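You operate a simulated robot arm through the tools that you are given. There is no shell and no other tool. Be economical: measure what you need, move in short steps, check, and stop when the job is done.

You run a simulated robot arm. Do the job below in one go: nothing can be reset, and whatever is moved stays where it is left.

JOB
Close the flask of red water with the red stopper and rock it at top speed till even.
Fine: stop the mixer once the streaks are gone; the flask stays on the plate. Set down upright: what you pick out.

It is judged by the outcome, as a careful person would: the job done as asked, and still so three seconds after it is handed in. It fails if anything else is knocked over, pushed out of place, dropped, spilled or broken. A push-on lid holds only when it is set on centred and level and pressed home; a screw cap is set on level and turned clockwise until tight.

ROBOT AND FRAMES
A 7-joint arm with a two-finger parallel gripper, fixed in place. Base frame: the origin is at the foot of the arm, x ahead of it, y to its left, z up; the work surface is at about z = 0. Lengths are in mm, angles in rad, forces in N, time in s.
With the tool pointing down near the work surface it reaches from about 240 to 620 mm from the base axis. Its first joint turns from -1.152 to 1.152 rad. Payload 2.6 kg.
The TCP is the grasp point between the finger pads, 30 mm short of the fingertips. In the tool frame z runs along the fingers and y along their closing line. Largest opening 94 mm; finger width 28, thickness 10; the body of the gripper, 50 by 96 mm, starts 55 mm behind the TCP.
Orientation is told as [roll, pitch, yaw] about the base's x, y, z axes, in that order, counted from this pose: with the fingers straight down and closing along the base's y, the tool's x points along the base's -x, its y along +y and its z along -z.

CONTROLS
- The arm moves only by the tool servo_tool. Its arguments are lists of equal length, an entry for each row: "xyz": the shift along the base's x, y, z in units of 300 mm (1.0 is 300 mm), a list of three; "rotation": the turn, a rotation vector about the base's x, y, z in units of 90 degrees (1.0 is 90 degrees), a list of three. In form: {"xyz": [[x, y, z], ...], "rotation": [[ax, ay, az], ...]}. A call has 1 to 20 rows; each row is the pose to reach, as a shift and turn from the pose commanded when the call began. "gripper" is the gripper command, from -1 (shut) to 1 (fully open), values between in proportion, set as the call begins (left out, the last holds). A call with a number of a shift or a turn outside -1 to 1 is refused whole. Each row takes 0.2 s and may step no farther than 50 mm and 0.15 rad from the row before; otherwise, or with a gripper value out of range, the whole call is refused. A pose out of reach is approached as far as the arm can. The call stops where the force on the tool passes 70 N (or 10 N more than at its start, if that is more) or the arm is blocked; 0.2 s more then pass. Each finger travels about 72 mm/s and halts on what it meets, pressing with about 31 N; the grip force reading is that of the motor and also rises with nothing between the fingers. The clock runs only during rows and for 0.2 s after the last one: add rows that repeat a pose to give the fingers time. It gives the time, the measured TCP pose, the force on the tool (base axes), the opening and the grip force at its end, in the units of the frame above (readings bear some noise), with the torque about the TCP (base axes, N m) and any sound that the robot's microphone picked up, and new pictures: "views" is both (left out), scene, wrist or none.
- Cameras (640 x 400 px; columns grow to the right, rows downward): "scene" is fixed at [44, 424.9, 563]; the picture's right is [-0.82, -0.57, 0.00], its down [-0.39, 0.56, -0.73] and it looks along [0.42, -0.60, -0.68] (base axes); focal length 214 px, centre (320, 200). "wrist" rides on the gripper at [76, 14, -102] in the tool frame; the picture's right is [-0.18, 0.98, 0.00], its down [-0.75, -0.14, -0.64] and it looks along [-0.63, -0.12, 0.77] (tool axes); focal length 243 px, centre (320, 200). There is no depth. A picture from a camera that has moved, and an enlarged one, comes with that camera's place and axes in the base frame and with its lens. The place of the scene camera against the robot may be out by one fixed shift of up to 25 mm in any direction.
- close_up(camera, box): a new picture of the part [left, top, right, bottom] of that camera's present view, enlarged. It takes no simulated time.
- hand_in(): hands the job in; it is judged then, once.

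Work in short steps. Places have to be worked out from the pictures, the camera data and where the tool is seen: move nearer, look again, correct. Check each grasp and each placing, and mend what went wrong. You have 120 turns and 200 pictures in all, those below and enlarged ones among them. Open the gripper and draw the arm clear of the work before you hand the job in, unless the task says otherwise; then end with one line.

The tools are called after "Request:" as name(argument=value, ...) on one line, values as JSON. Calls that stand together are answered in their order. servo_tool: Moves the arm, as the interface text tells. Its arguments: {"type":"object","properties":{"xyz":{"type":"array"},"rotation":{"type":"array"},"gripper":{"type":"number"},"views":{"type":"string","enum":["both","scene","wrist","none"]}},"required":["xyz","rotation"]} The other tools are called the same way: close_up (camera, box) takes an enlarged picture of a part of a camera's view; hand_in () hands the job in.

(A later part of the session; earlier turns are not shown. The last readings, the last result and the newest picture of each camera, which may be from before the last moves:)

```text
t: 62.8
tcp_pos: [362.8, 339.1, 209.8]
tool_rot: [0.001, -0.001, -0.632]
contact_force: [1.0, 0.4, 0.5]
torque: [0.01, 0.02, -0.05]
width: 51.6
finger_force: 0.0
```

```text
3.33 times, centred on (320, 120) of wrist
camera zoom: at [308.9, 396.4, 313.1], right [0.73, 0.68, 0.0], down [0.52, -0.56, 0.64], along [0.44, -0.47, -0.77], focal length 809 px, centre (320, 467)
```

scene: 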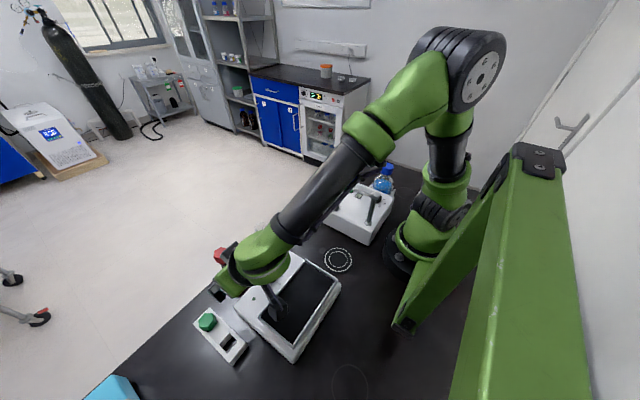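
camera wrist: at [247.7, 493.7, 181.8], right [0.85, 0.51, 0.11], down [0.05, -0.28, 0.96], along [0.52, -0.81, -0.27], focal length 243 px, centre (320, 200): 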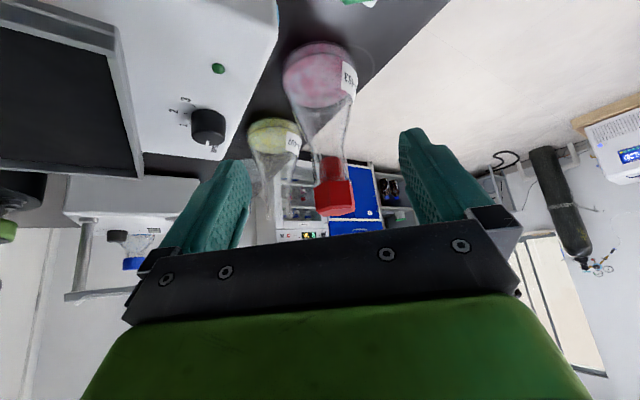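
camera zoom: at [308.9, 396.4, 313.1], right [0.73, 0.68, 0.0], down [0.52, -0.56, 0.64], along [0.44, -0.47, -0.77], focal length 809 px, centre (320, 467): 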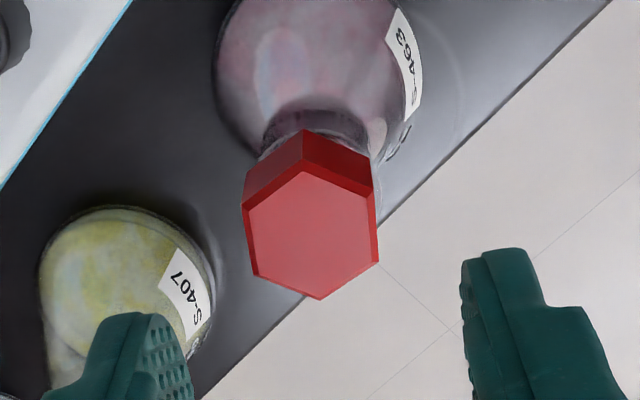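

The stopper is now ~2.5 mm deeper. I press from the top at (361.5, 338) with drift compensation.

Request:
servo_tool(xyz=[[-0.002, -0.002, 0], [-0.002, -0.002, 0], [-0.002, -0.002, 0], [-0.002, -0.002, -0.06], [-0.002, -0.002, -0.12], [-0.002, -0.002, -0.14], [-0.004, -0.003, -0.15], [-0.006, -0.004, -0.16], [-0.008, -0.005, -0.166], [-0.008, -0.005, -0.166]], rotation=[[0, 0, 0], [0, 0, 0], [0, 0, 0], [0, 0, 0], [0, 0, 0], [0, 0, 0], [0, 0, 0], [0, 0, 0], [0, 0, 0], [0, 0, 0]], gripper=-1, views="none")

Request:
servo_tool(xyz=[[0, 0, -0.003], [0, 0, -0.006], [0, 0, -0.006]], rotation=[[0, 0, 0], [0, 0, 0], [0, 0, 0]], views="none")

Request:
close_up(camera="scene", box=[205, 230, 255, 280])

```text
t: 65.0
tcp_pos: [361.5, 338.6, 167.7]
tool_rot: [0.022, -0.005, -0.631]
contact_force: [-1.0, -4.5, 53.4]
torque: [-0.13, 0.05, -0.1]
width: 0.0
finger_force: 31.3
```

```text
t: 65.8
tcp_pos: [361.8, 340.1, 169.1]
tool_rot: [0.024, -0.005, -0.631]
contact_force: [-1.9, -5.6, 59.3]
torque: [-0.32, -0.23, -0.09]
width: 0.0
finger_force: 30.5
```

```text
8.00 times, centred on (230, 255) of scene
camera zoom: at [43.7, 424.7, 563.3], right [-0.82, -0.57, 0.0], down [-0.39, 0.56, -0.73], along [0.42, -0.6, -0.68], focal length 1716 px, centre (1040, -240)
```

zoom: 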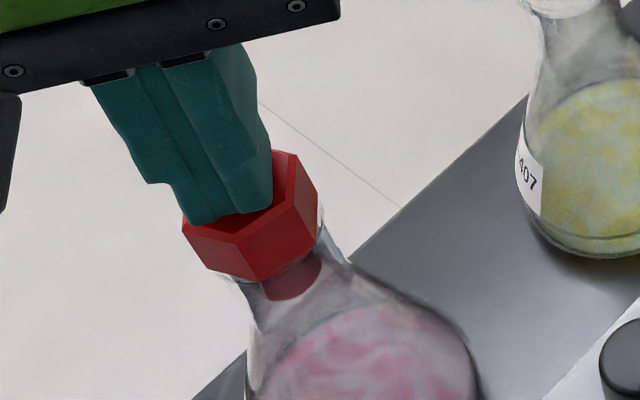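

I release the press and inspect again.

Request:
servo_tool(xyz=[[0.002, 0.002, 0.02], [0.005, 0.003, 0.06], [0.005, 0.003, 0.12], [0.005, 0.003, 0.15], [0.005, 0.003, 0.15]], rotation=[[0, 0, 0], [0, 0, 0], [0, 0, 0], [0, 0, 0], [0, 0, 0]], views="none", gripper=0.1)

Request:
close_up(camera="scene", box=[205, 230, 255, 280])

Request:
close_up(camera="wrist", box=[260, 60, 380, 150])

```text
t: 67.0
tcp_pos: [360.3, 337.5, 204.2]
tool_rot: [0.0, -0.002, -0.632]
contact_force: [1.1, 0.2, -0.1]
torque: [0.03, -0.03, -0.03]
width: 51.8
finger_force: 0.0
```

```text
8.00 times, centred on (230, 255) of scene
camera zoom: at [44.0, 424.9, 563.0], right [-0.82, -0.57, 0.0], down [-0.39, 0.56, -0.73], along [0.42, -0.6, -0.68], focal length 1716 px, centre (1040, -240)
```

zoom: 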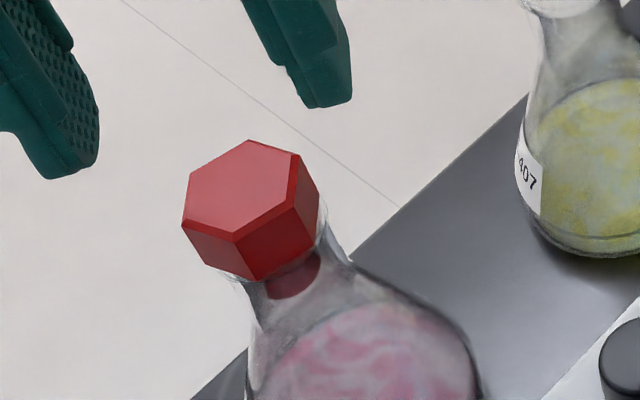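

```text
4.44 times, centred on (320, 105) of wrist
camera zoom: at [307.1, 395.0, 306.2], right [0.73, 0.68, 0.0], down [0.52, -0.56, 0.64], along [0.44, -0.47, -0.77], focal length 1078 px, centre (320, 622)
```

zoom: 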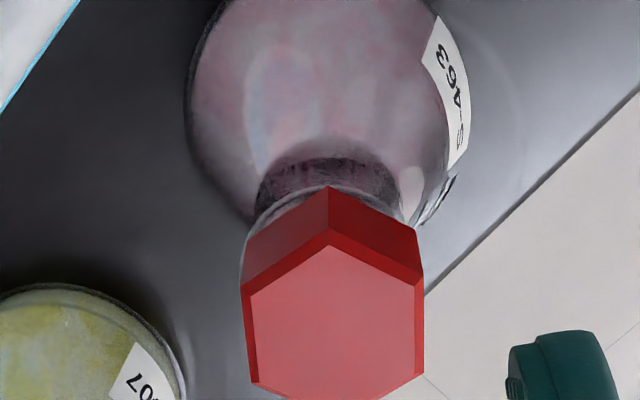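

The press shoved the head sideways a little. I take a side view from this azimuth to see the actual seating.

Request:
servo_tool(xyz=[[-0.05, 0.05, 0.03], [-0.11, 0.11, 0.03], [-0.168, 0.16, 0.03], [-0.168, 0.16, 0.0], [-0.168, 0.16, -0.06], [-0.168, 0.16, -0.12], [-0.168, 0.16, -0.18], [-0.168, 0.16, -0.21], [-0.168, 0.16, -0.21]], rotation=[[0, 0, 0], [0, 0, 0], [-0.046, -0.063, 0], [-0.092, -0.126, 0], [-0.138, -0.188, 0], [-0.184, -0.251, 0], [-0.23, -0.314, 0], [-0.23, -0.314, 0], [-0.23, -0.314, 0]], gripper=1, views="none")

Request:
close_up(camera="wrist", box=[260, 120, 380, 225])

```text
t: 69.0
tcp_pos: [309.6, 384.4, 140.1]
tool_rot: [0.0, -0.613, -0.631]
contact_force: [0.0, 0.6, 0.0]
torque: [0.01, -0.04, -0.03]
width: 94.1
finger_force: 0.0
```

```text
3.81 times, centred on (320, 172) of wrist
camera zoom: at [220.6, 469.8, 180.4], right [0.7, 0.7, 0.11], down [0.12, -0.26, 0.96], along [0.7, -0.66, -0.26], focal length 924 px, centre (320, 305)
```

zoom: 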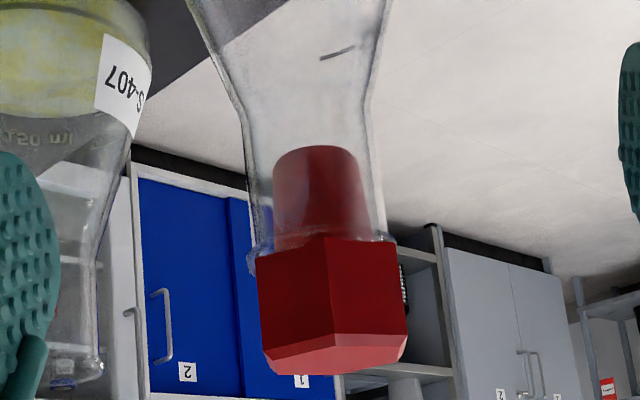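

Head sits on the rim, though ~1 mm off and slightly tilted. I'll centre things properly: return above, then use a deep grip at the rim so the fingers centre the flask under the tool.

Request:
servo_tool(xyz=[[0, 0, 0.06], [0, 0, 0.14], [0, 0, 0.24], [0.0, 0.0, 0.24], [0.0, 0.0, 0.24], [0.06, -0.05, 0.24], [0.12, -0.11, 0.24], [0.17, -0.157, 0.22], [0.17, -0.157, 0.17], [0.17, -0.157, 0.17]], rotation=[[0, 0, 0], [0, 0, 0], [0.046, 0.063, 0], [0.092, 0.126, 0], [0.138, 0.188, 0], [0.184, 0.251, 0], [0.23, 0.314, 0], [0.23, 0.314, 0], [0.23, 0.314, 0], [0.23, 0.314, 0]], gripper=0.1, views="none")

Request:
close_up(camera="wrist", box=[240, 70, 400, 190])

```text
t: 71.2
tcp_pos: [361.0, 338.9, 190.7]
tool_rot: [0.0, 0.0, -0.631]
contact_force: [-0.7, -0.8, -0.2]
torque: [0.02, -0.03, 0.0]
width: 51.8
finger_force: 0.0
```

```text
3.33 times, centred on (320, 130) of wrist
camera zoom: at [307.7, 395.8, 294.7], right [0.73, 0.68, 0.0], down [0.52, -0.56, 0.64], along [0.44, -0.47, -0.77], focal length 809 px, centre (320, 433)
```

zoom: 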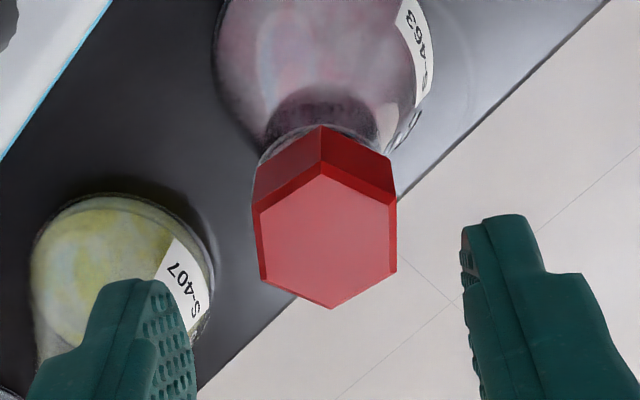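

Flats match the pads. I descend to z≈128 and close on the rim.

Request:
servo_tool(xyz=[[0, 0, -0.06], [0, 0, -0.12], [0, 0, -0.17], [0, 0, -0.21], [0, 0, -0.21]], rotation=[[0, 0, 0], [0, 0, 0], [0, 0, 0], [0, 0, 0], [0, 0, 0]], views="none")

Request:
servo_tool(xyz=[[0, 0, 0], [0, 0, 0], [0, 0, 0], [0, 0, 0]], rotation=[[0, 0, 0], [0, 0, 0], [0, 0, 0], [0, 0, 0]], gripper=-1, views="none")

Request:
close_up(camera="wrist", box=[240, 90, 400, 210])

Request:
close_up(camera="scene", box=[205, 230, 265, 290])

```text
t: 72.4
tcp_pos: [360.8, 339.4, 127.9]
tool_rot: [0.002, -0.001, -0.632]
contact_force: [0.0, 0.1, -1.2]
torque: [-0.01, 0.05, -0.02]
width: 51.8
finger_force: 0.1
```

```text
t: 73.4
tcp_pos: [361.4, 338.8, 127.2]
tool_rot: [-0.001, 0.001, -0.632]
contact_force: [-0.5, 0.7, 0.4]
torque: [0.01, -0.02, 0.02]
width: 31.0
finger_force: 30.9
```

```text
3.33 times, centred on (320, 150) of wrist
camera zoom: at [307.9, 396.4, 230.8], right [0.73, 0.68, 0.0], down [0.52, -0.56, 0.64], along [0.44, -0.47, -0.77], focal length 809 px, centre (320, 367)
```

zoom: 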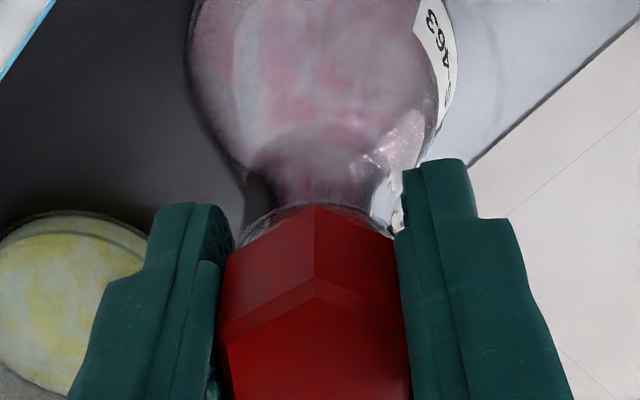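

```text
6.67 times, centred on (235, 260) of scene
camera zoom: at [44.0, 424.9, 563.0], right [-0.82, -0.57, 0.0], down [-0.39, 0.56, -0.73], along [0.42, -0.6, -0.68], focal length 1430 px, centre (887, -200)
```

zoom: 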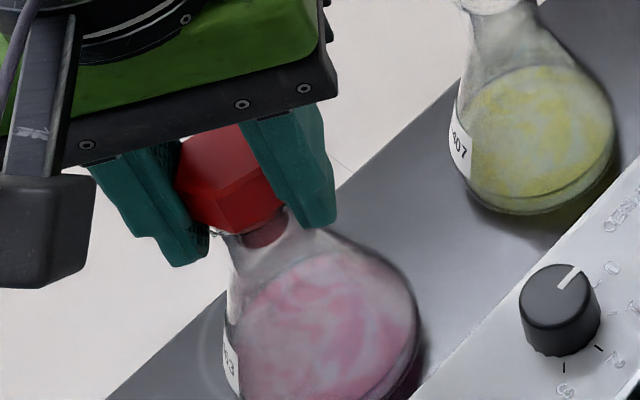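

Opening 31.0 mm: this time it is the glass rim. A small 6 mm lift tests whether the flask comes along.

Request:
servo_tool(xyz=[[0, 0, 0.007], [0, 0, 0.014], [0, 0, 0.02], [0, 0, 0.02]], rotation=[[0, 0, 0], [0, 0, 0], [0, 0, 0], [0, 0, 0]], views="none")

Request:
close_up(camera="scene", box=[205, 230, 265, 290])

Request:
close_up(camera="wrist", box=[240, 90, 400, 210])

```text
t: 74.4
tcp_pos: [360.4, 338.7, 133.9]
tool_rot: [0.0, 0.002, -0.632]
contact_force: [-0.2, -0.9, -0.1]
torque: [0.01, -0.02, -0.02]
width: 31.0
finger_force: 31.0
```

```text
6.67 times, centred on (235, 260) of scene
camera zoom: at [44.0, 424.9, 563.0], right [-0.82, -0.57, 0.0], down [-0.39, 0.56, -0.73], along [0.42, -0.6, -0.68], focal length 1430 px, centre (887, -200)
```

zoom: 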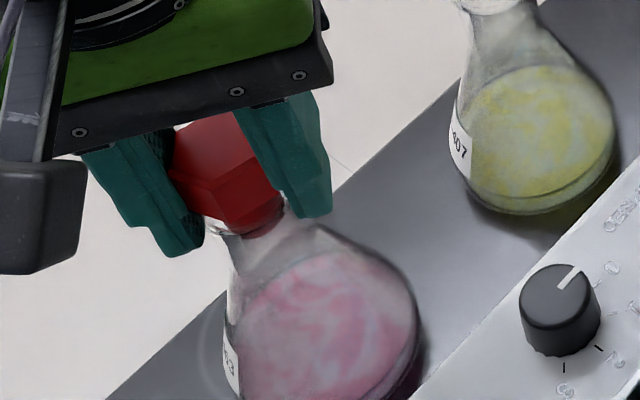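

```text
3.33 times, centred on (320, 150) of wrist
camera zoom: at [307.7, 396.2, 237.2], right [0.73, 0.68, 0.0], down [0.52, -0.56, 0.64], along [0.44, -0.47, -0.77], focal length 809 px, centre (320, 367)
```

zoom: 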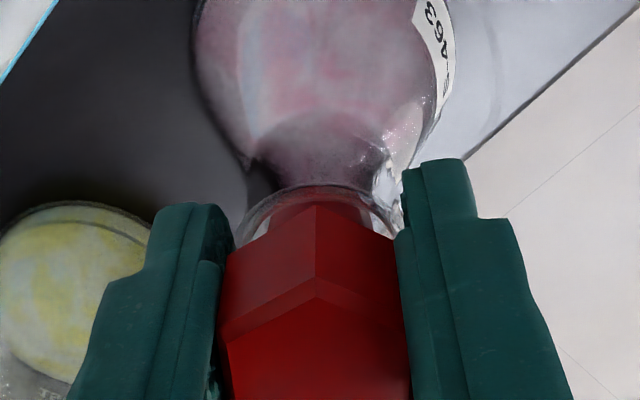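

The stopper came up again with the fingers. But this deep grip clears the rim, so I can use it to push down while twisting; I lower back to contact first.

Request:
servo_tool(xyz=[[0, 0, -0.007], [0, 0, -0.014], [0, 0, -0.02], [0, 0, -0.025], [0, 0, -0.03]], rotation=[[0, 0, 0], [0, 0, 0], [0, 0, 0], [0, 0, 0], [0, 0, 0]], views="none")

Request:
servo_tool(xyz=[[0, 0, -0.003], [0, 0, -0.005], [0, 0, -0.007], [0, 0, -0.007]], rotation=[[0, 0, 0.09], [0, 0, 0.18], [0, 0, 0.27], [0, 0, 0.36]], views="none")

Request:
servo_tool(xyz=[[0, 0, -0.003], [0, 0, -0.005], [0, 0, -0.007], [0, 0, -0.007]], rotation=[[0, 0, -0.09], [0, 0, -0.18], [0, 0, -0.27], [0, 0, -0.36]], views="none")

Request:
close_up(camera="scene", box=[205, 230, 265, 290])

```text
t: 75.6
tcp_pos: [362.0, 339.8, 128.2]
tool_rot: [0.006, -0.001, -0.631]
contact_force: [-4.2, -3.9, 19.5]
torque: [-0.14, 0.13, 0.07]
width: 31.2
finger_force: 30.8
```

```text
t: 76.6
tcp_pos: [360.7, 338.3, 122.4]
tool_rot: [0.0, -0.001, -0.063]
contact_force: [-0.7, 0.2, 12.6]
torque: [-0.06, 0.02, 0.0]
width: 29.0
finger_force: 31.0
```

```text
t: 77.6
tcp_pos: [360.9, 339.9, 122.7]
tool_rot: [0.003, -0.002, -0.635]
contact_force: [1.1, -3.9, 26.8]
torque: [-0.35, 0.07, 0.25]
width: 29.0
finger_force: 31.0
```

```text
6.67 times, centred on (235, 260) of scene
camera zoom: at [43.9, 424.8, 563.1], right [-0.82, -0.57, 0.0], down [-0.39, 0.56, -0.73], along [0.42, -0.6, -0.68], focal length 1430 px, centre (887, -200)
```

zoom: 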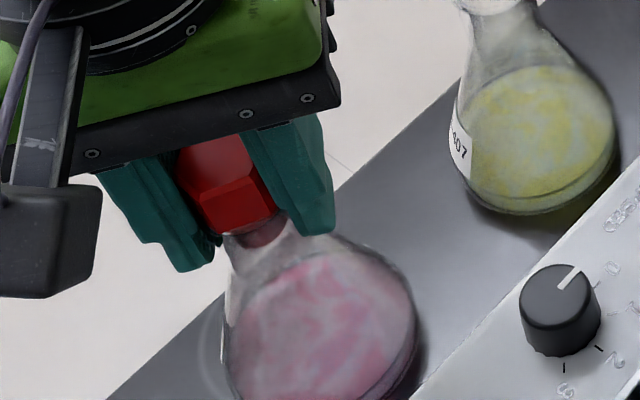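

Twisting let everything settle: the flask turned with the fingers, opening is 29.0 and z dropped to 122.5. I raise slowly to see whether flask and stopper now come up together.

Request:
servo_tool(xyz=[[0, 0, 0.01], [0, 0, 0.02], [0, 0, 0.03], [0, 0, 0.04], [0, 0, 0.04]], rotation=[[0, 0, 0], [0, 0, 0], [0, 0, 0], [0, 0, 0], [0, 0, 0]], views="none")

Request:
close_up(camera="scene", box=[205, 230, 265, 290])

Request:
close_up(camera="wrist", box=[240, 90, 400, 210])

```text
t: 78.8
tcp_pos: [361.1, 339.9, 132.3]
tool_rot: [-0.001, 0.002, -0.633]
contact_force: [-0.8, -0.1, -1.0]
torque: [-0.02, 0.06, -0.01]
width: 29.1
finger_force: 30.9
```

```text
6.67 times, centred on (235, 260) of scene
camera zoom: at [44.0, 424.9, 563.0], right [-0.82, -0.57, 0.0], down [-0.39, 0.56, -0.73], along [0.42, -0.6, -0.68], focal length 1430 px, centre (887, -200)
```

zoom: 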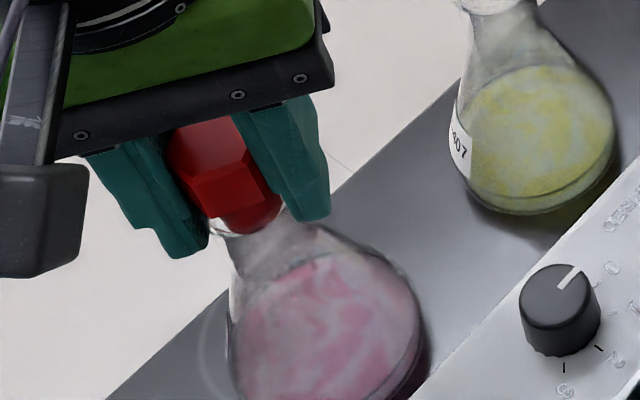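

```text
3.33 times, centred on (320, 150) of wrist
camera zoom: at [307.7, 396.3, 235.8], right [0.73, 0.68, 0.0], down [0.53, -0.56, 0.64], along [0.44, -0.47, -0.77], focal length 809 px, centre (320, 367)
```

zoom: 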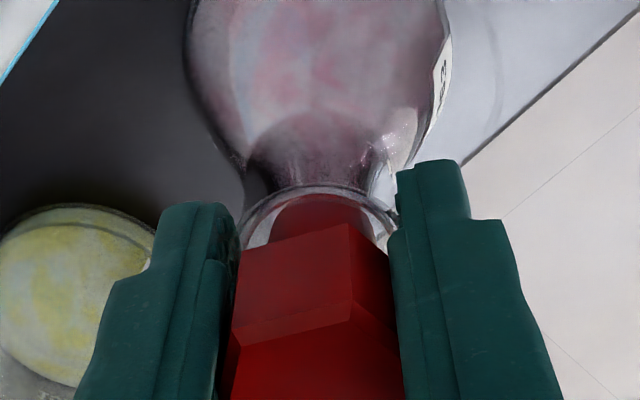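

The stopper still lifts free. I set it back down in the neck, release, rise and measure hex angle and centres afresh for a high tip grip that can press straight without touching the rim.

Request:
servo_tool(xyz=[[0, 0, -0.01], [0, 0, -0.02], [0, 0, -0.03], [0, 0, -0.035]], rotation=[[0, 0, 0], [0, 0, 0], [0, 0, 0], [0, 0, 0]], views="none")

Request:
servo_tool(xyz=[[0, 0, 0], [0, 0, 0], [0, 0, 0.05], [0, 0, 0.12], [0, 0, 0.2], [0, 0, 0.25], [0, 0, 0.25]], rotation=[[0, 0, 0], [0, 0, 0], [0, 0, 0], [0, 0, 0.09], [0, 0, 0.18], [0, 0, 0.27], [0, 0, 0.36]], gripper=0.2, views="none")

Request:
close_up(camera="scene", box=[205, 230, 255, 280])

Request:
close_up(camera="wrist", box=[250, 70, 390, 175])

```text
t: 79.8
tcp_pos: [360.6, 338.7, 123.0]
tool_rot: [0.002, -0.001, -0.634]
contact_force: [-2.6, -1.7, 6.4]
torque: [-0.13, 0.1, -0.01]
width: 29.1
finger_force: 30.8
```

```text
t: 81.4
tcp_pos: [360.6, 339.2, 197.8]
tool_rot: [-0.001, 0.0, -0.063]
contact_force: [-0.2, 0.4, -0.5]
torque: [0.03, -0.01, 0.0]
width: 56.3
finger_force: 0.0
```

```text
8.00 times, centred on (230, 255) of scene
camera zoom: at [44.0, 424.9, 563.0], right [-0.82, -0.57, 0.0], down [-0.39, 0.56, -0.73], along [0.42, -0.6, -0.68], focal length 1716 px, centre (1040, -240)
```

zoom: 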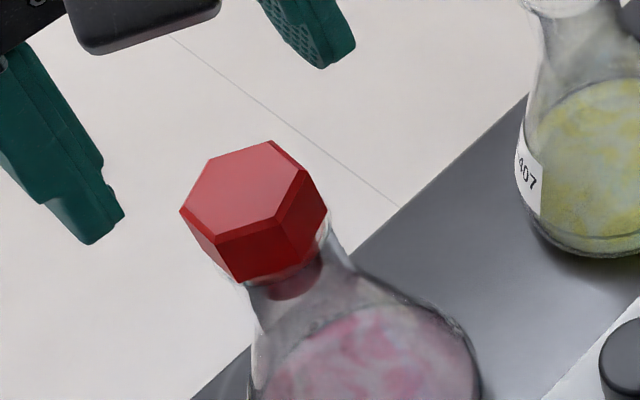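

```text
3.81 times, centred on (320, 122) of wrist
camera zoom: at [285.6, 358.6, 300.7], right [0.25, 0.97, 0.0], down [0.74, -0.19, 0.64], along [0.62, -0.16, -0.77], focal length 924 px, centre (320, 495)
```

zoom: 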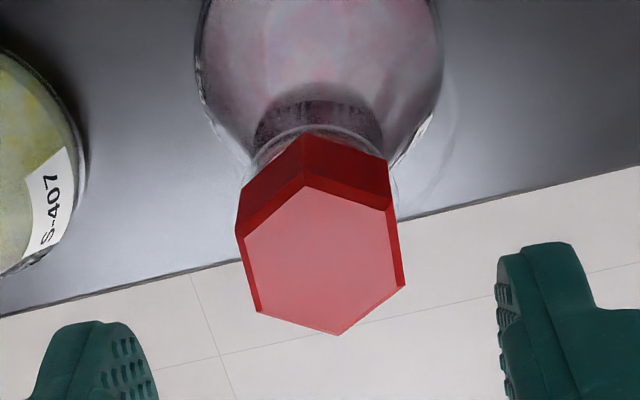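

Hex flats now face ±y. Views consistently put the stopper ~1–2 mm off toward +x/+y of the neck axis. I grip the head high by its flats (yaw 0), lift it clear and realign precisely.

Request:
servo_tool(xyz=[[0.002, 0.0, -0.05], [0.002, 0.0, -0.1], [0.002, 0.0, -0.147], [0.002, 0.0, -0.147]], rotation=[[0, 0, 0.04], [0, 0, 0.04], [0, 0, 0.04], [0, 0, 0.04]], gripper=0.0, views="none")

Request:
servo_tool(xyz=[[0, 0, 0], [0, 0, 0], [0, 0, 0], [0, 0, 0.04], [0, 0, 0.1], [0, 0, 0.15], [0, 0, 0.15]], rotation=[[0, 0, 0], [0, 0, 0], [0, 0, 0], [0, 0, 0], [0, 0, 0], [0, 0, 0], [0, 0, 0]], gripper=-1, views="none")

Request:
close_up(camera="scene", box=[205, 225, 255, 275])

Request:
close_up(camera="wrist", box=[250, 70, 390, 175])

```text
t: 82.4
tcp_pos: [360.7, 339.3, 154.2]
tool_rot: [0.0, 0.0, -0.004]
contact_force: [0.3, -0.4, 0.8]
torque: [-0.01, 0.04, 0.0]
width: 46.9
finger_force: 0.1
```

```text
t: 84.0
tcp_pos: [361.1, 337.0, 197.9]
tool_rot: [0.0, -0.001, -0.004]
contact_force: [0.6, 0.5, 0.1]
torque: [-0.02, 0.0, -0.02]
width: 28.0
finger_force: 30.4
```

```text
8.00 times, centred on (230, 250) of scene
camera zoom: at [44.0, 424.9, 563.0], right [-0.82, -0.57, 0.0], down [-0.39, 0.56, -0.73], along [0.42, -0.6, -0.68], focal length 1716 px, centre (1040, -200)
```

zoom: 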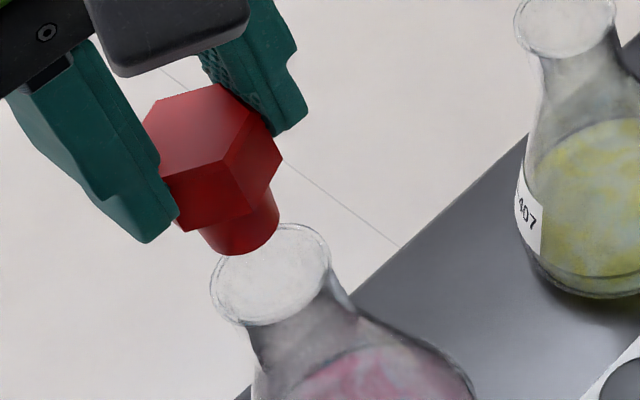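

```text
3.81 times, centred on (320, 122) of wrist
camera zoom: at [285.3, 353.7, 301.2], right [0.19, 0.98, 0.0], down [0.75, -0.14, 0.64], along [0.63, -0.12, -0.77], focal length 924 px, centre (320, 495)
```

zoom: 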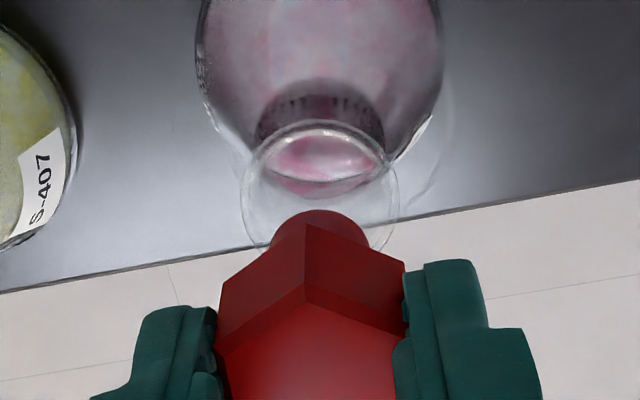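

The flask itself has shifted slightly: its rim is at about (357.5, 339.8), while the plug is at (360.6, 339.2). I move the stopper by (−3.3, +0.8) mm and recheck.

Request:
servo_tool(xyz=[[-0.011, 0.0027, 0], [-0.011, 0.0027, 0], [-0.011, 0.0027, 0]], rotation=[[0, 0, 0], [0, 0, 0], [0, 0, 0]], views="none")

Request:
close_up(camera="scene", box=[210, 235, 250, 275])

Request:
close_up(camera="wrist", box=[270, 90, 370, 165])

```text
t: 84.8
tcp_pos: [356.7, 339.6, 198.9]
tool_rot: [0.0, 0.001, -0.002]
contact_force: [1.2, 0.0, -0.8]
torque: [-0.01, -0.03, -0.03]
width: 27.7
finger_force: 30.6
```

```text
10.00 times, centred on (230, 255) of scene
camera zoom: at [44.0, 424.9, 563.0], right [-0.82, -0.57, 0.0], down [-0.39, 0.56, -0.73], along [0.42, -0.6, -0.68], focal length 2145 px, centre (1220, -350)
```

zoom: 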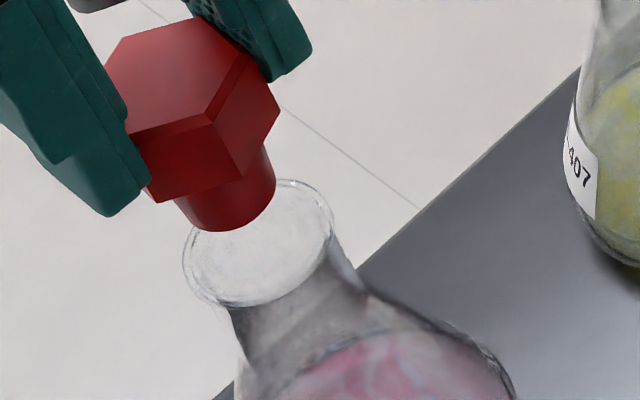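

```text
5.33 times, centred on (320, 128) of wrist
camera zoom: at [281.7, 354.7, 301.0], right [0.19, 0.98, 0.0], down [0.75, -0.14, 0.64], along [0.63, -0.12, -0.77], focal length 1294 px, centre (320, 587)
```

zoom: 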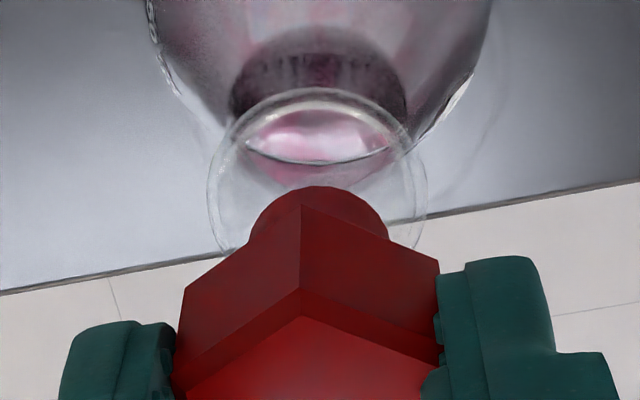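

Now aligned within about 1 mm in both views. I lower the stopper to just above its seat.

Request:
servo_tool(xyz=[[0.001, 0, -0.04], [0.001, 0, -0.08], [0.001, 0, -0.1], [0.001, 0, -0.12], [0.001, 0, -0.13], [0.001, 0, -0.137], [0.001, 0, -0.137]], rotation=[[0, 0, 0], [0, 0, 0], [0, 0, 0], [0, 0, 0], [0, 0, 0], [0, 0, 0], [0, 0, 0]], views="none")

Request:
servo_tool(xyz=[[0, 0, -0.004], [0, 0, -0.008], [0, 0, -0.012], [0, 0, -0.016]], rotation=[[0, 0, 0], [0, 0, 0], [0, 0, 0], [0, 0, 0]], views="none")

Request:
close_up(camera="scene", box=[210, 235, 250, 275])

Request:
close_up(camera="wrist", box=[270, 90, 370, 165])

```text
t: 86.4
tcp_pos: [358.2, 340.4, 156.4]
tool_rot: [-0.003, -0.001, -0.003]
contact_force: [0.4, -0.3, -0.5]
torque: [-0.01, -0.05, -0.01]
width: 27.6
finger_force: 31.0
```

```text
t: 87.4
tcp_pos: [358.4, 339.6, 154.4]
tool_rot: [0.002, -0.004, -0.003]
contact_force: [1.0, -0.7, 9.0]
torque: [-0.12, -0.04, 0.04]
width: 27.0
finger_force: 31.0
```

```text
10.00 times, centred on (230, 255) of scene
camera zoom: at [44.0, 424.9, 563.1], right [-0.82, -0.57, 0.0], down [-0.39, 0.56, -0.73], along [0.42, -0.6, -0.68], focal length 2145 px, centre (1220, -350)
```

zoom: 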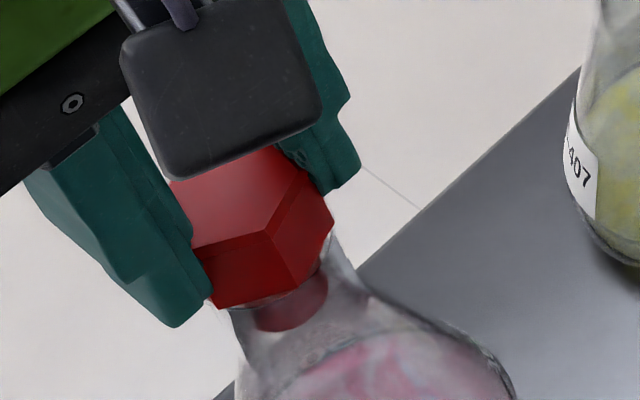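

```text
5.33 times, centred on (320, 128) of wrist
camera zoom: at [282.9, 355.2, 256.8], right [0.19, 0.98, 0.0], down [0.75, -0.15, 0.64], along [0.63, -0.12, -0.76], focal length 1294 px, centre (320, 587)
```

zoom: 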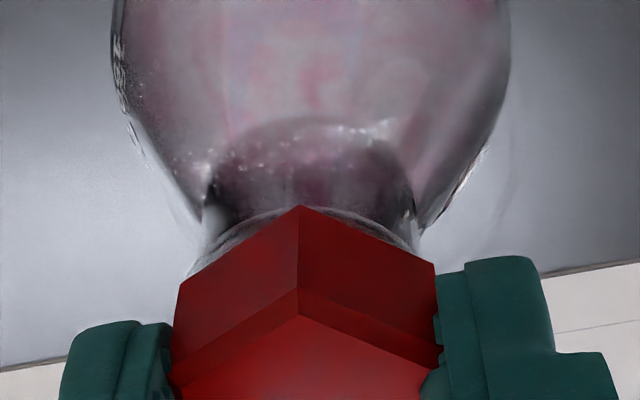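

Contact with almost no side load. I press on to ~35–40 N with proportional drift compensation.

Request:
servo_tool(xyz=[[-0.001, -0.0005, -0.004], [-0.002, -0.001, -0.008], [-0.003, -0.0015, -0.012], [-0.004, -0.002, -0.015]], rotation=[[0, 0, 0], [0, 0, 0], [0, 0, 0], [0, 0, 0]], views="none")

Request:
close_up(camera="scene", box=[210, 235, 250, 275])

```text
t: 88.4
tcp_pos: [357.5, 338.4, 148.9]
tool_rot: [0.0, 0.0, -0.004]
contact_force: [3.2, -0.5, 15.3]
torque: [-0.1, -0.25, 0.02]
width: 28.2
finger_force: 31.1
```

```text
10.00 times, centred on (230, 255) of scene
camera zoom: at [43.9, 424.9, 563.1], right [-0.82, -0.57, 0.0], down [-0.39, 0.56, -0.73], along [0.42, -0.6, -0.68], focal length 2145 px, centre (1220, -350)
```

zoom: 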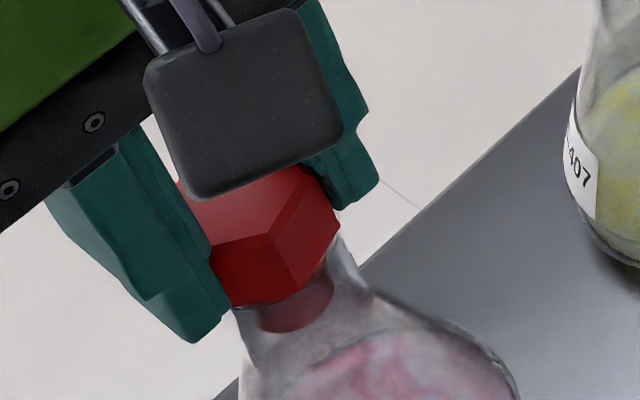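

The grip slips at ~25 N, so I release and finish with a compensated top press, now that the stopper is centred.

Request:
servo_tool(xyz=[[0.002, 0.001, 0.008], [0.003, 0.002, 0.012]], rotation=[[0, 0, 0], [0, 0, 0]], views="none")

Request:
servo_tool(xyz=[[0, 0, 0], [0, 0, 0], [0, 0, 0.05], [0, 0, 0.12], [0, 0, 0.18], [0, 0, 0.18]], rotation=[[0, 0, 0], [0, 0, 0], [0, 0, 0], [0, 0, 0], [0, 0, 0], [0, 0, 0]], gripper=0.0, views="none")

Request:
close_up(camera="scene", box=[210, 235, 250, 275])

Request:
close_up(camera="wrist", box=[250, 70, 390, 175])

```text
t: 89.0
tcp_pos: [357.9, 339.2, 150.8]
tool_rot: [-0.002, 0.001, -0.003]
contact_force: [-0.6, 0.7, -0.4]
torque: [-0.03, -0.06, 0.01]
width: 29.3
finger_force: 31.1
```

```text
t: 90.4
tcp_pos: [358.5, 340.2, 206.0]
tool_rot: [-0.002, -0.001, -0.004]
contact_force: [0.1, -0.2, -0.4]
torque: [-0.01, -0.02, 0.0]
width: 47.3
finger_force: 0.1
```

```text
10.00 times, centred on (230, 255) of scene
camera zoom: at [44.0, 424.9, 563.0], right [-0.82, -0.57, 0.0], down [-0.39, 0.56, -0.73], along [0.42, -0.6, -0.68], focal length 2145 px, centre (1220, -350)
```

zoom: 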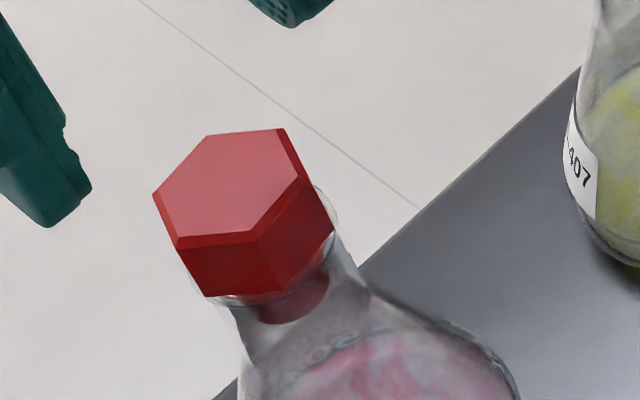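

```text
3.81 times, centred on (320, 122) of wrist
camera zoom: at [282.4, 354.8, 309.3], right [0.19, 0.98, 0.0], down [0.75, -0.14, 0.64], along [0.63, -0.12, -0.77], focal length 924 px, centre (320, 495)
```

zoom: 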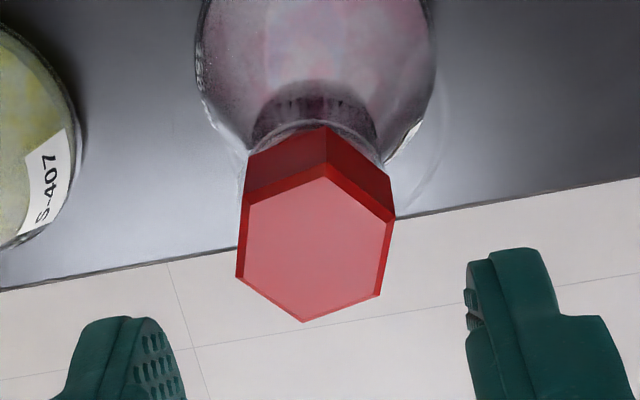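

The stopper seems ~2–3 mm short of home and turns when pressed, so it sticks unless twisted. I regrip its flats (yaw −19.5°) high up, then press lightly while twisting clockwise.

Request:
servo_tool(xyz=[[0, -0.001, -0.05], [0, -0.001, -0.11], [0, -0.001, -0.165], [0, -0.001, -0.165]], rotation=[[0, 0, -0.09], [0, 0, -0.18], [0, 0, -0.217], [0, 0, -0.217]], views="none")

Request:
servo_tool(xyz=[[0, 0, 0], [0, 0, 0], [0, 0, 0], [0, 0, -0.004], [0, 0, -0.008], [0, 0, -0.01]], rotation=[[0, 0, 0], [0, 0, 0], [0, 0, 0], [0, 0, 0], [0, 0, 0], [0, 0, 0]], gripper=-1, views="none")

Request:
servo_tool(xyz=[[0, 0, -0.001], [0, 0, -0.002], [0, 0, -0.003]], rotation=[[0, 0, -0.09], [0, 0, -0.18], [0, 0, -0.27]], views="none")

Request:
servo_tool(xyz=[[0, 0, -0.002], [0, 0, -0.003], [0, 0, -0.004]], rotation=[[0, 0, -0.09], [0, 0, -0.18], [0, 0, -0.27]], views="none")

Request:
close_up(camera="scene", box=[210, 235, 250, 275])

```text
t: 91.4
tcp_pos: [357.2, 339.4, 155.5]
tool_rot: [-0.001, -0.001, -0.345]
contact_force: [0.4, -1.0, -0.2]
torque: [-0.01, 0.01, 0.02]
width: 46.8
finger_force: 0.0
```

```text
t: 92.8
tcp_pos: [359.1, 340.2, 155.0]
tool_rot: [0.003, -0.003, -0.344]
contact_force: [-1.4, -1.2, 19.2]
torque: [-0.21, 0.12, 0.0]
width: 28.3
finger_force: 31.4
```

```text
t: 93.6
tcp_pos: [357.9, 338.6, 151.3]
tool_rot: [-0.004, 0.0, -0.771]
contact_force: [-0.3, 2.1, 2.1]
torque: [0.04, 0.0, 0.03]
width: 27.4
finger_force: 31.1
```

```text
t: 94.4
tcp_pos: [358.2, 339.6, 152.5]
tool_rot: [-0.001, -0.001, -1.195]
contact_force: [0.3, 0.0, -0.2]
torque: [-0.02, 0.0, -0.03]
width: 26.9
finger_force: 30.7
```

```text
10.00 times, centred on (230, 255) of scene
camera zoom: at [44.0, 424.9, 563.0], right [-0.82, -0.57, 0.0], down [-0.39, 0.56, -0.73], along [0.42, -0.6, -0.68], focal length 2145 px, centre (1220, -350)
```

zoom: 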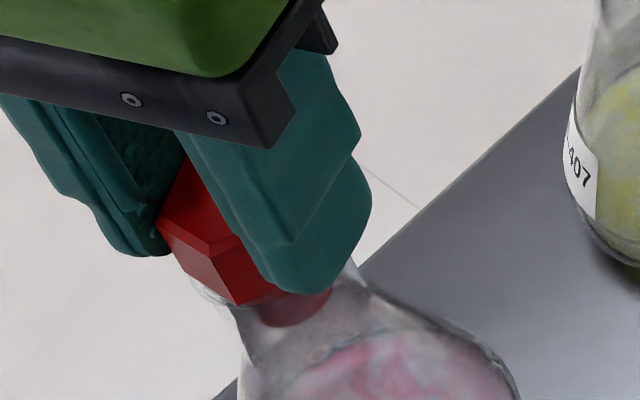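

Again the load vanished with twisting and the stopper sank further. I press a bit more here to see where it stops.

Request:
servo_tool(xyz=[[0, 0, -0.003], [0, 0, -0.006], [0, 0, -0.009]], rotation=[[0, 0, 0], [0, 0, 0], [0, 0, 0]], views="none")

Request:
servo_tool(xyz=[[0, 0, 0.003], [0, 0, 0.006], [0, 0, 0.009]], rotation=[[0, 0, 0], [0, 0, 0], [0, 0, 0]], views="none")

Request:
servo_tool(xyz=[[0, 0, 0.001], [0, 0, 0.002]], rotation=[[0, 0, 0], [0, 0, 0]], views="none")

```text
t: 95.2
tcp_pos: [358.0, 340.3, 149.5]
tool_rot: [0.007, 0.001, -1.195]
contact_force: [-1.3, -2.0, 19.4]
torque: [-0.11, 0.11, 0.07]
width: 27.1
finger_force: 30.6
```

```text
t: 96.0
tcp_pos: [358.2, 339.2, 149.2]
tool_rot: [-0.001, -0.003, -1.193]
contact_force: [1.9, 1.3, 8.2]
torque: [0.08, -0.1, 0.02]
width: 27.3
finger_force: 31.1
```

```text
t: 96.6
tcp_pos: [357.5, 338.8, 151.0]
tool_rot: [-0.004, 0.0, -1.193]
contact_force: [0.4, 0.5, 0.3]
torque: [0.0, 0.0, 0.0]
width: 27.3
finger_force: 31.1
```

I micro-pull in 0.6 mm increments to measure any retention.

Request:
servo_tool(xyz=[[0, 0, 0.002], [0, 0, 0.002]], rotation=[[0, 0, 0], [0, 0, 0]], views="none")

Request:
servo_tool(xyz=[[0, 0, 0.002], [0, 0, 0.002]], rotation=[[0, 0, 0], [0, 0, 0]], views="none")

Request:
servo_tool(xyz=[[0, 0, 0.003], [0, 0, 0.006], [0, 0, 0.006]], rotation=[[0, 0, 0], [0, 0, 0], [0, 0, 0]], views="none")

Request:
close_up(camera="scene", box=[210, 235, 250, 275])

```text
t: 97.2
tcp_pos: [357.7, 339.2, 152.9]
tool_rot: [0.001, -0.002, -1.191]
contact_force: [0.0, -0.5, 0.9]
torque: [0.01, -0.02, -0.02]
width: 27.6
finger_force: 30.7
```

```text
t: 97.8
tcp_pos: [357.8, 338.8, 153.6]
tool_rot: [0.001, -0.001, -1.192]
contact_force: [-0.8, 0.3, -0.1]
torque: [0.0, -0.02, -0.01]
width: 27.4
finger_force: 31.5
```

```text
t: 98.6
tcp_pos: [357.9, 339.5, 154.4]
tool_rot: [-0.001, 0.0, -1.191]
contact_force: [0.2, 0.2, -0.2]
torque: [0.01, 0.01, 0.02]
width: 27.5
finger_force: 30.8
```

```text
10.00 times, centred on (230, 255) of scene
camera zoom: at [44.0, 424.9, 563.0], right [-0.82, -0.57, 0.0], down [-0.39, 0.56, -0.73], along [0.42, -0.6, -0.68], focal length 2145 px, centre (1220, -350)
```

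zoom: 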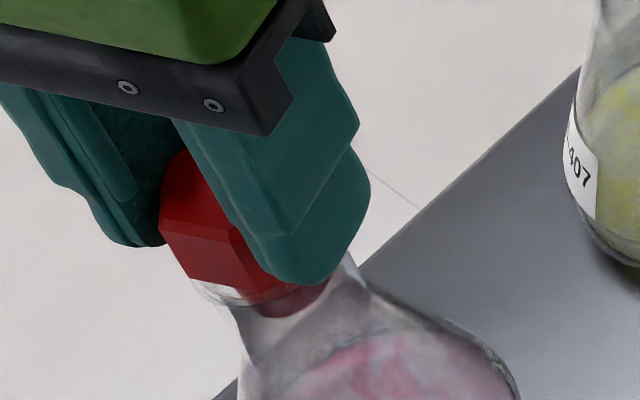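

No retention at all yet. I reseat with a twist back toward yaw 0 under light load, then release and do a centred top press.

Request:
servo_tool(xyz=[[0, 0, -0.006], [0, 0, -0.012], [0, 0, -0.015], [0, 0, -0.016], [0, 0, -0.017], [0, 0, -0.018]], rotation=[[0, 0, 0], [0, 0, 0.09], [0, 0, 0.18], [0, 0, 0.27], [0, 0, 0.36], [0, 0, 0.45]], views="none")

Request:
servo_tool(xyz=[[0, 0, 0], [0, 0, 0], [0, 0, 0], [0, 0, 0]], rotation=[[0, 0, 0.09], [0, 0, 0.18], [0, 0, 0.27], [0, 0, 0.3]], views="none")

Request:
close_up(camera="scene", box=[210, 235, 250, 275])

Request:
close_up(camera="wrist", box=[270, 90, 370, 165])

```text
t: 100.0
tcp_pos: [357.8, 338.2, 151.1]
tool_rot: [0.001, -0.002, -0.484]
contact_force: [-0.6, -0.2, 6.5]
torque: [0.0, 0.04, -0.03]
width: 27.3
finger_force: 30.5
```

```text
t: 101.0
tcp_pos: [358.1, 339.9, 151.4]
tool_rot: [0.0, 0.0, -0.013]
contact_force: [0.5, -2.1, 14.5]
torque: [-0.07, -0.02, -0.03]
width: 27.4
finger_force: 31.5
```

```text
10.00 times, centred on (230, 255) of scene
camera zoom: at [43.9, 424.9, 563.1], right [-0.82, -0.57, 0.0], down [-0.39, 0.56, -0.73], along [0.42, -0.6, -0.68], focal length 2145 px, centre (1220, -350)
```

zoom: 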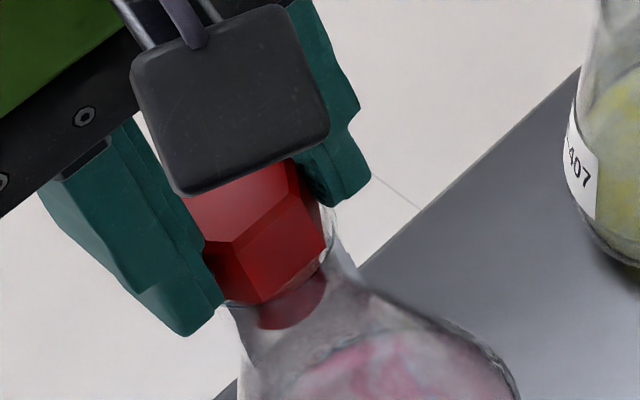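

```text
5.33 times, centred on (320, 128) of wrist
camera zoom: at [282.3, 355.3, 252.8], right [0.2, 0.98, 0.0], down [0.75, -0.15, 0.64], along [0.63, -0.13, -0.77], focal length 1294 px, centre (320, 587)
```

zoom: 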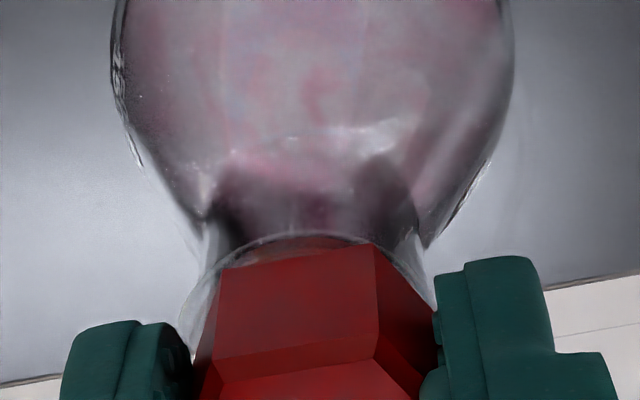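

Head is flush with the rim here (no visible gap) and centred. I relieve, open, rise and do the compensated top press at (358, 339.3).

Request:
servo_tool(xyz=[[0, 0, 0.004], [0, 0, 0.006]], rotation=[[0, 0, 0], [0, 0, 0]], views="none")

Request:
servo_tool(xyz=[[0, 0, 0], [0, 0, 0], [0, 0, 0.05], [0, 0, 0.12], [0, 0, 0.18], [0, 0, 0.18]], rotation=[[0, 0, 0], [0, 0, 0], [0, 0, 0], [0, 0, 0], [0, 0, 0], [0, 0, 0]], gripper=0.0, views="none")

Request:
close_up(camera="scene", box=[210, 235, 250, 275])

Request:
close_up(camera="wrist", box=[250, 70, 390, 175])

```text
t: 101.6
tcp_pos: [356.7, 340.0, 150.0]
tool_rot: [-0.002, 0.001, -0.014]
contact_force: [1.0, -1.2, 2.2]
torque: [0.02, -0.05, 0.02]
width: 27.6
finger_force: 31.3
```

```text
t: 103.0
tcp_pos: [358.4, 339.4, 205.3]
tool_rot: [0.002, -0.001, -0.014]
contact_force: [-0.3, -0.1, 0.1]
torque: [0.0, 0.01, 0.01]
width: 47.0
finger_force: 0.0
```

```text
10.00 times, centred on (230, 255) of scene
camera zoom: at [44.0, 424.9, 563.0], right [-0.82, -0.57, 0.0], down [-0.39, 0.56, -0.73], along [0.42, -0.6, -0.68], focal length 2145 px, centre (1220, -350)
```

zoom: 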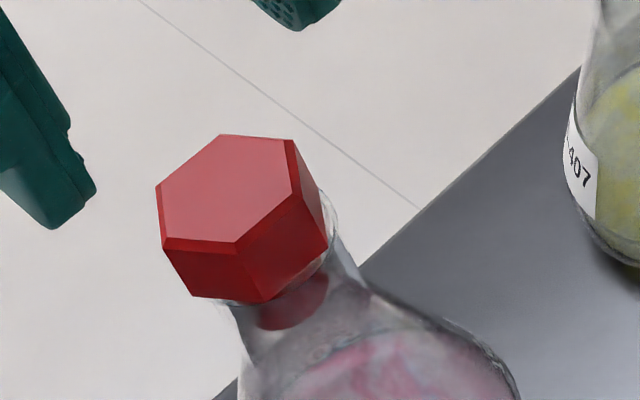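

```text
3.81 times, centred on (320, 122) of wrist
camera zoom: at [281.9, 355.1, 308.4], right [0.2, 0.98, 0.0], down [0.75, -0.15, 0.64], along [0.63, -0.13, -0.77], focal length 924 px, centre (320, 495)
```

zoom: 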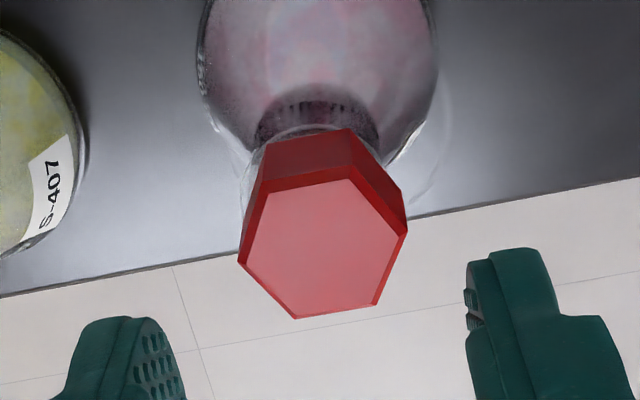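

The head (≈25 mm tall) is flush with the rim and centred (359.2, 339.4). Now the compensated top press.

Request:
servo_tool(xyz=[[0.003, 0, 0], [0.003, 0, 0], [0.003, 0, 0], [0.003, 0, -0.06], [0.003, 0, -0.11], [0.003, 0, -0.122], [0.001, -0.001, -0.132], [-0.001, -0.002, -0.142], [-0.003, -0.003, -0.15], [-0.003, -0.003, -0.15]], rotation=[[0, 0, 0], [0, 0, 0], [0, 0, 0], [0, 0, 0], [0, 0, 0], [0, 0, 0], [0, 0, 0], [0, 0, 0], [0, 0, 0], [0, 0, 0]], gripper=-1, views="none")

Request:
close_up(camera="scene", box=[210, 235, 250, 275])

```text
t: 105.2
tcp_pos: [359.2, 340.6, 168.6]
tool_rot: [0.015, -0.015, -0.016]
contact_force: [-3.9, -7.8, 57.7]
torque: [-0.2, 0.39, -0.02]
width: 0.0
finger_force: 31.0
```

```text
10.00 times, centred on (230, 255) of scene
camera zoom: at [43.8, 424.7, 563.3], right [-0.82, -0.57, 0.0], down [-0.39, 0.56, -0.73], along [0.42, -0.6, -0.68], focal length 2145 px, centre (1220, -350)
```

zoom: 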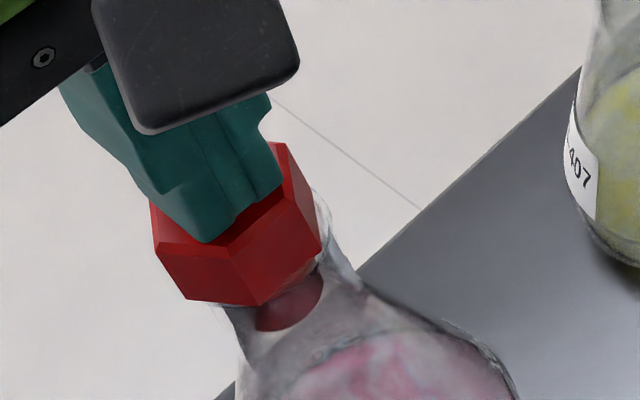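

Side load shows it is being pushed +y. While still in contact I shift the command −y/−x and level the tool to cancel it.

Request:
servo_tool(xyz=[[-0.001, -0.003, 0.004], [-0.002, -0.006, 0.006], [-0.003, -0.009, 0.006], [-0.003, -0.009, 0.0], [-0.003, -0.009, 0.0]], rotation=[[-0.005, 0.005, 0], [-0.01, 0.01, 0], [-0.01, 0.01, 0], [-0.01, 0.01, 0], [-0.01, 0.01, 0]], views="none")

Request:
close_up(camera="scene", box=[210, 235, 250, 275])

```text
t: 106.4
tcp_pos: [358.7, 337.9, 168.1]
tool_rot: [0.001, 0.0, -0.014]
contact_force: [1.6, 6.3, 51.0]
torque: [0.23, -0.1, 0.01]
width: 0.0
finger_force: 30.4
```

```text
10.00 times, centred on (230, 255) of scene
camera zoom: at [43.8, 424.7, 563.2], right [-0.82, -0.57, 0.0], down [-0.39, 0.56, -0.73], along [0.42, -0.6, -0.68], focal length 2145 px, centre (1220, -350)
```

zoom: 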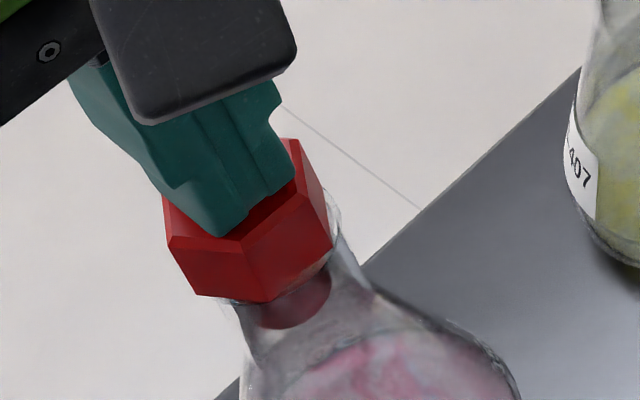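

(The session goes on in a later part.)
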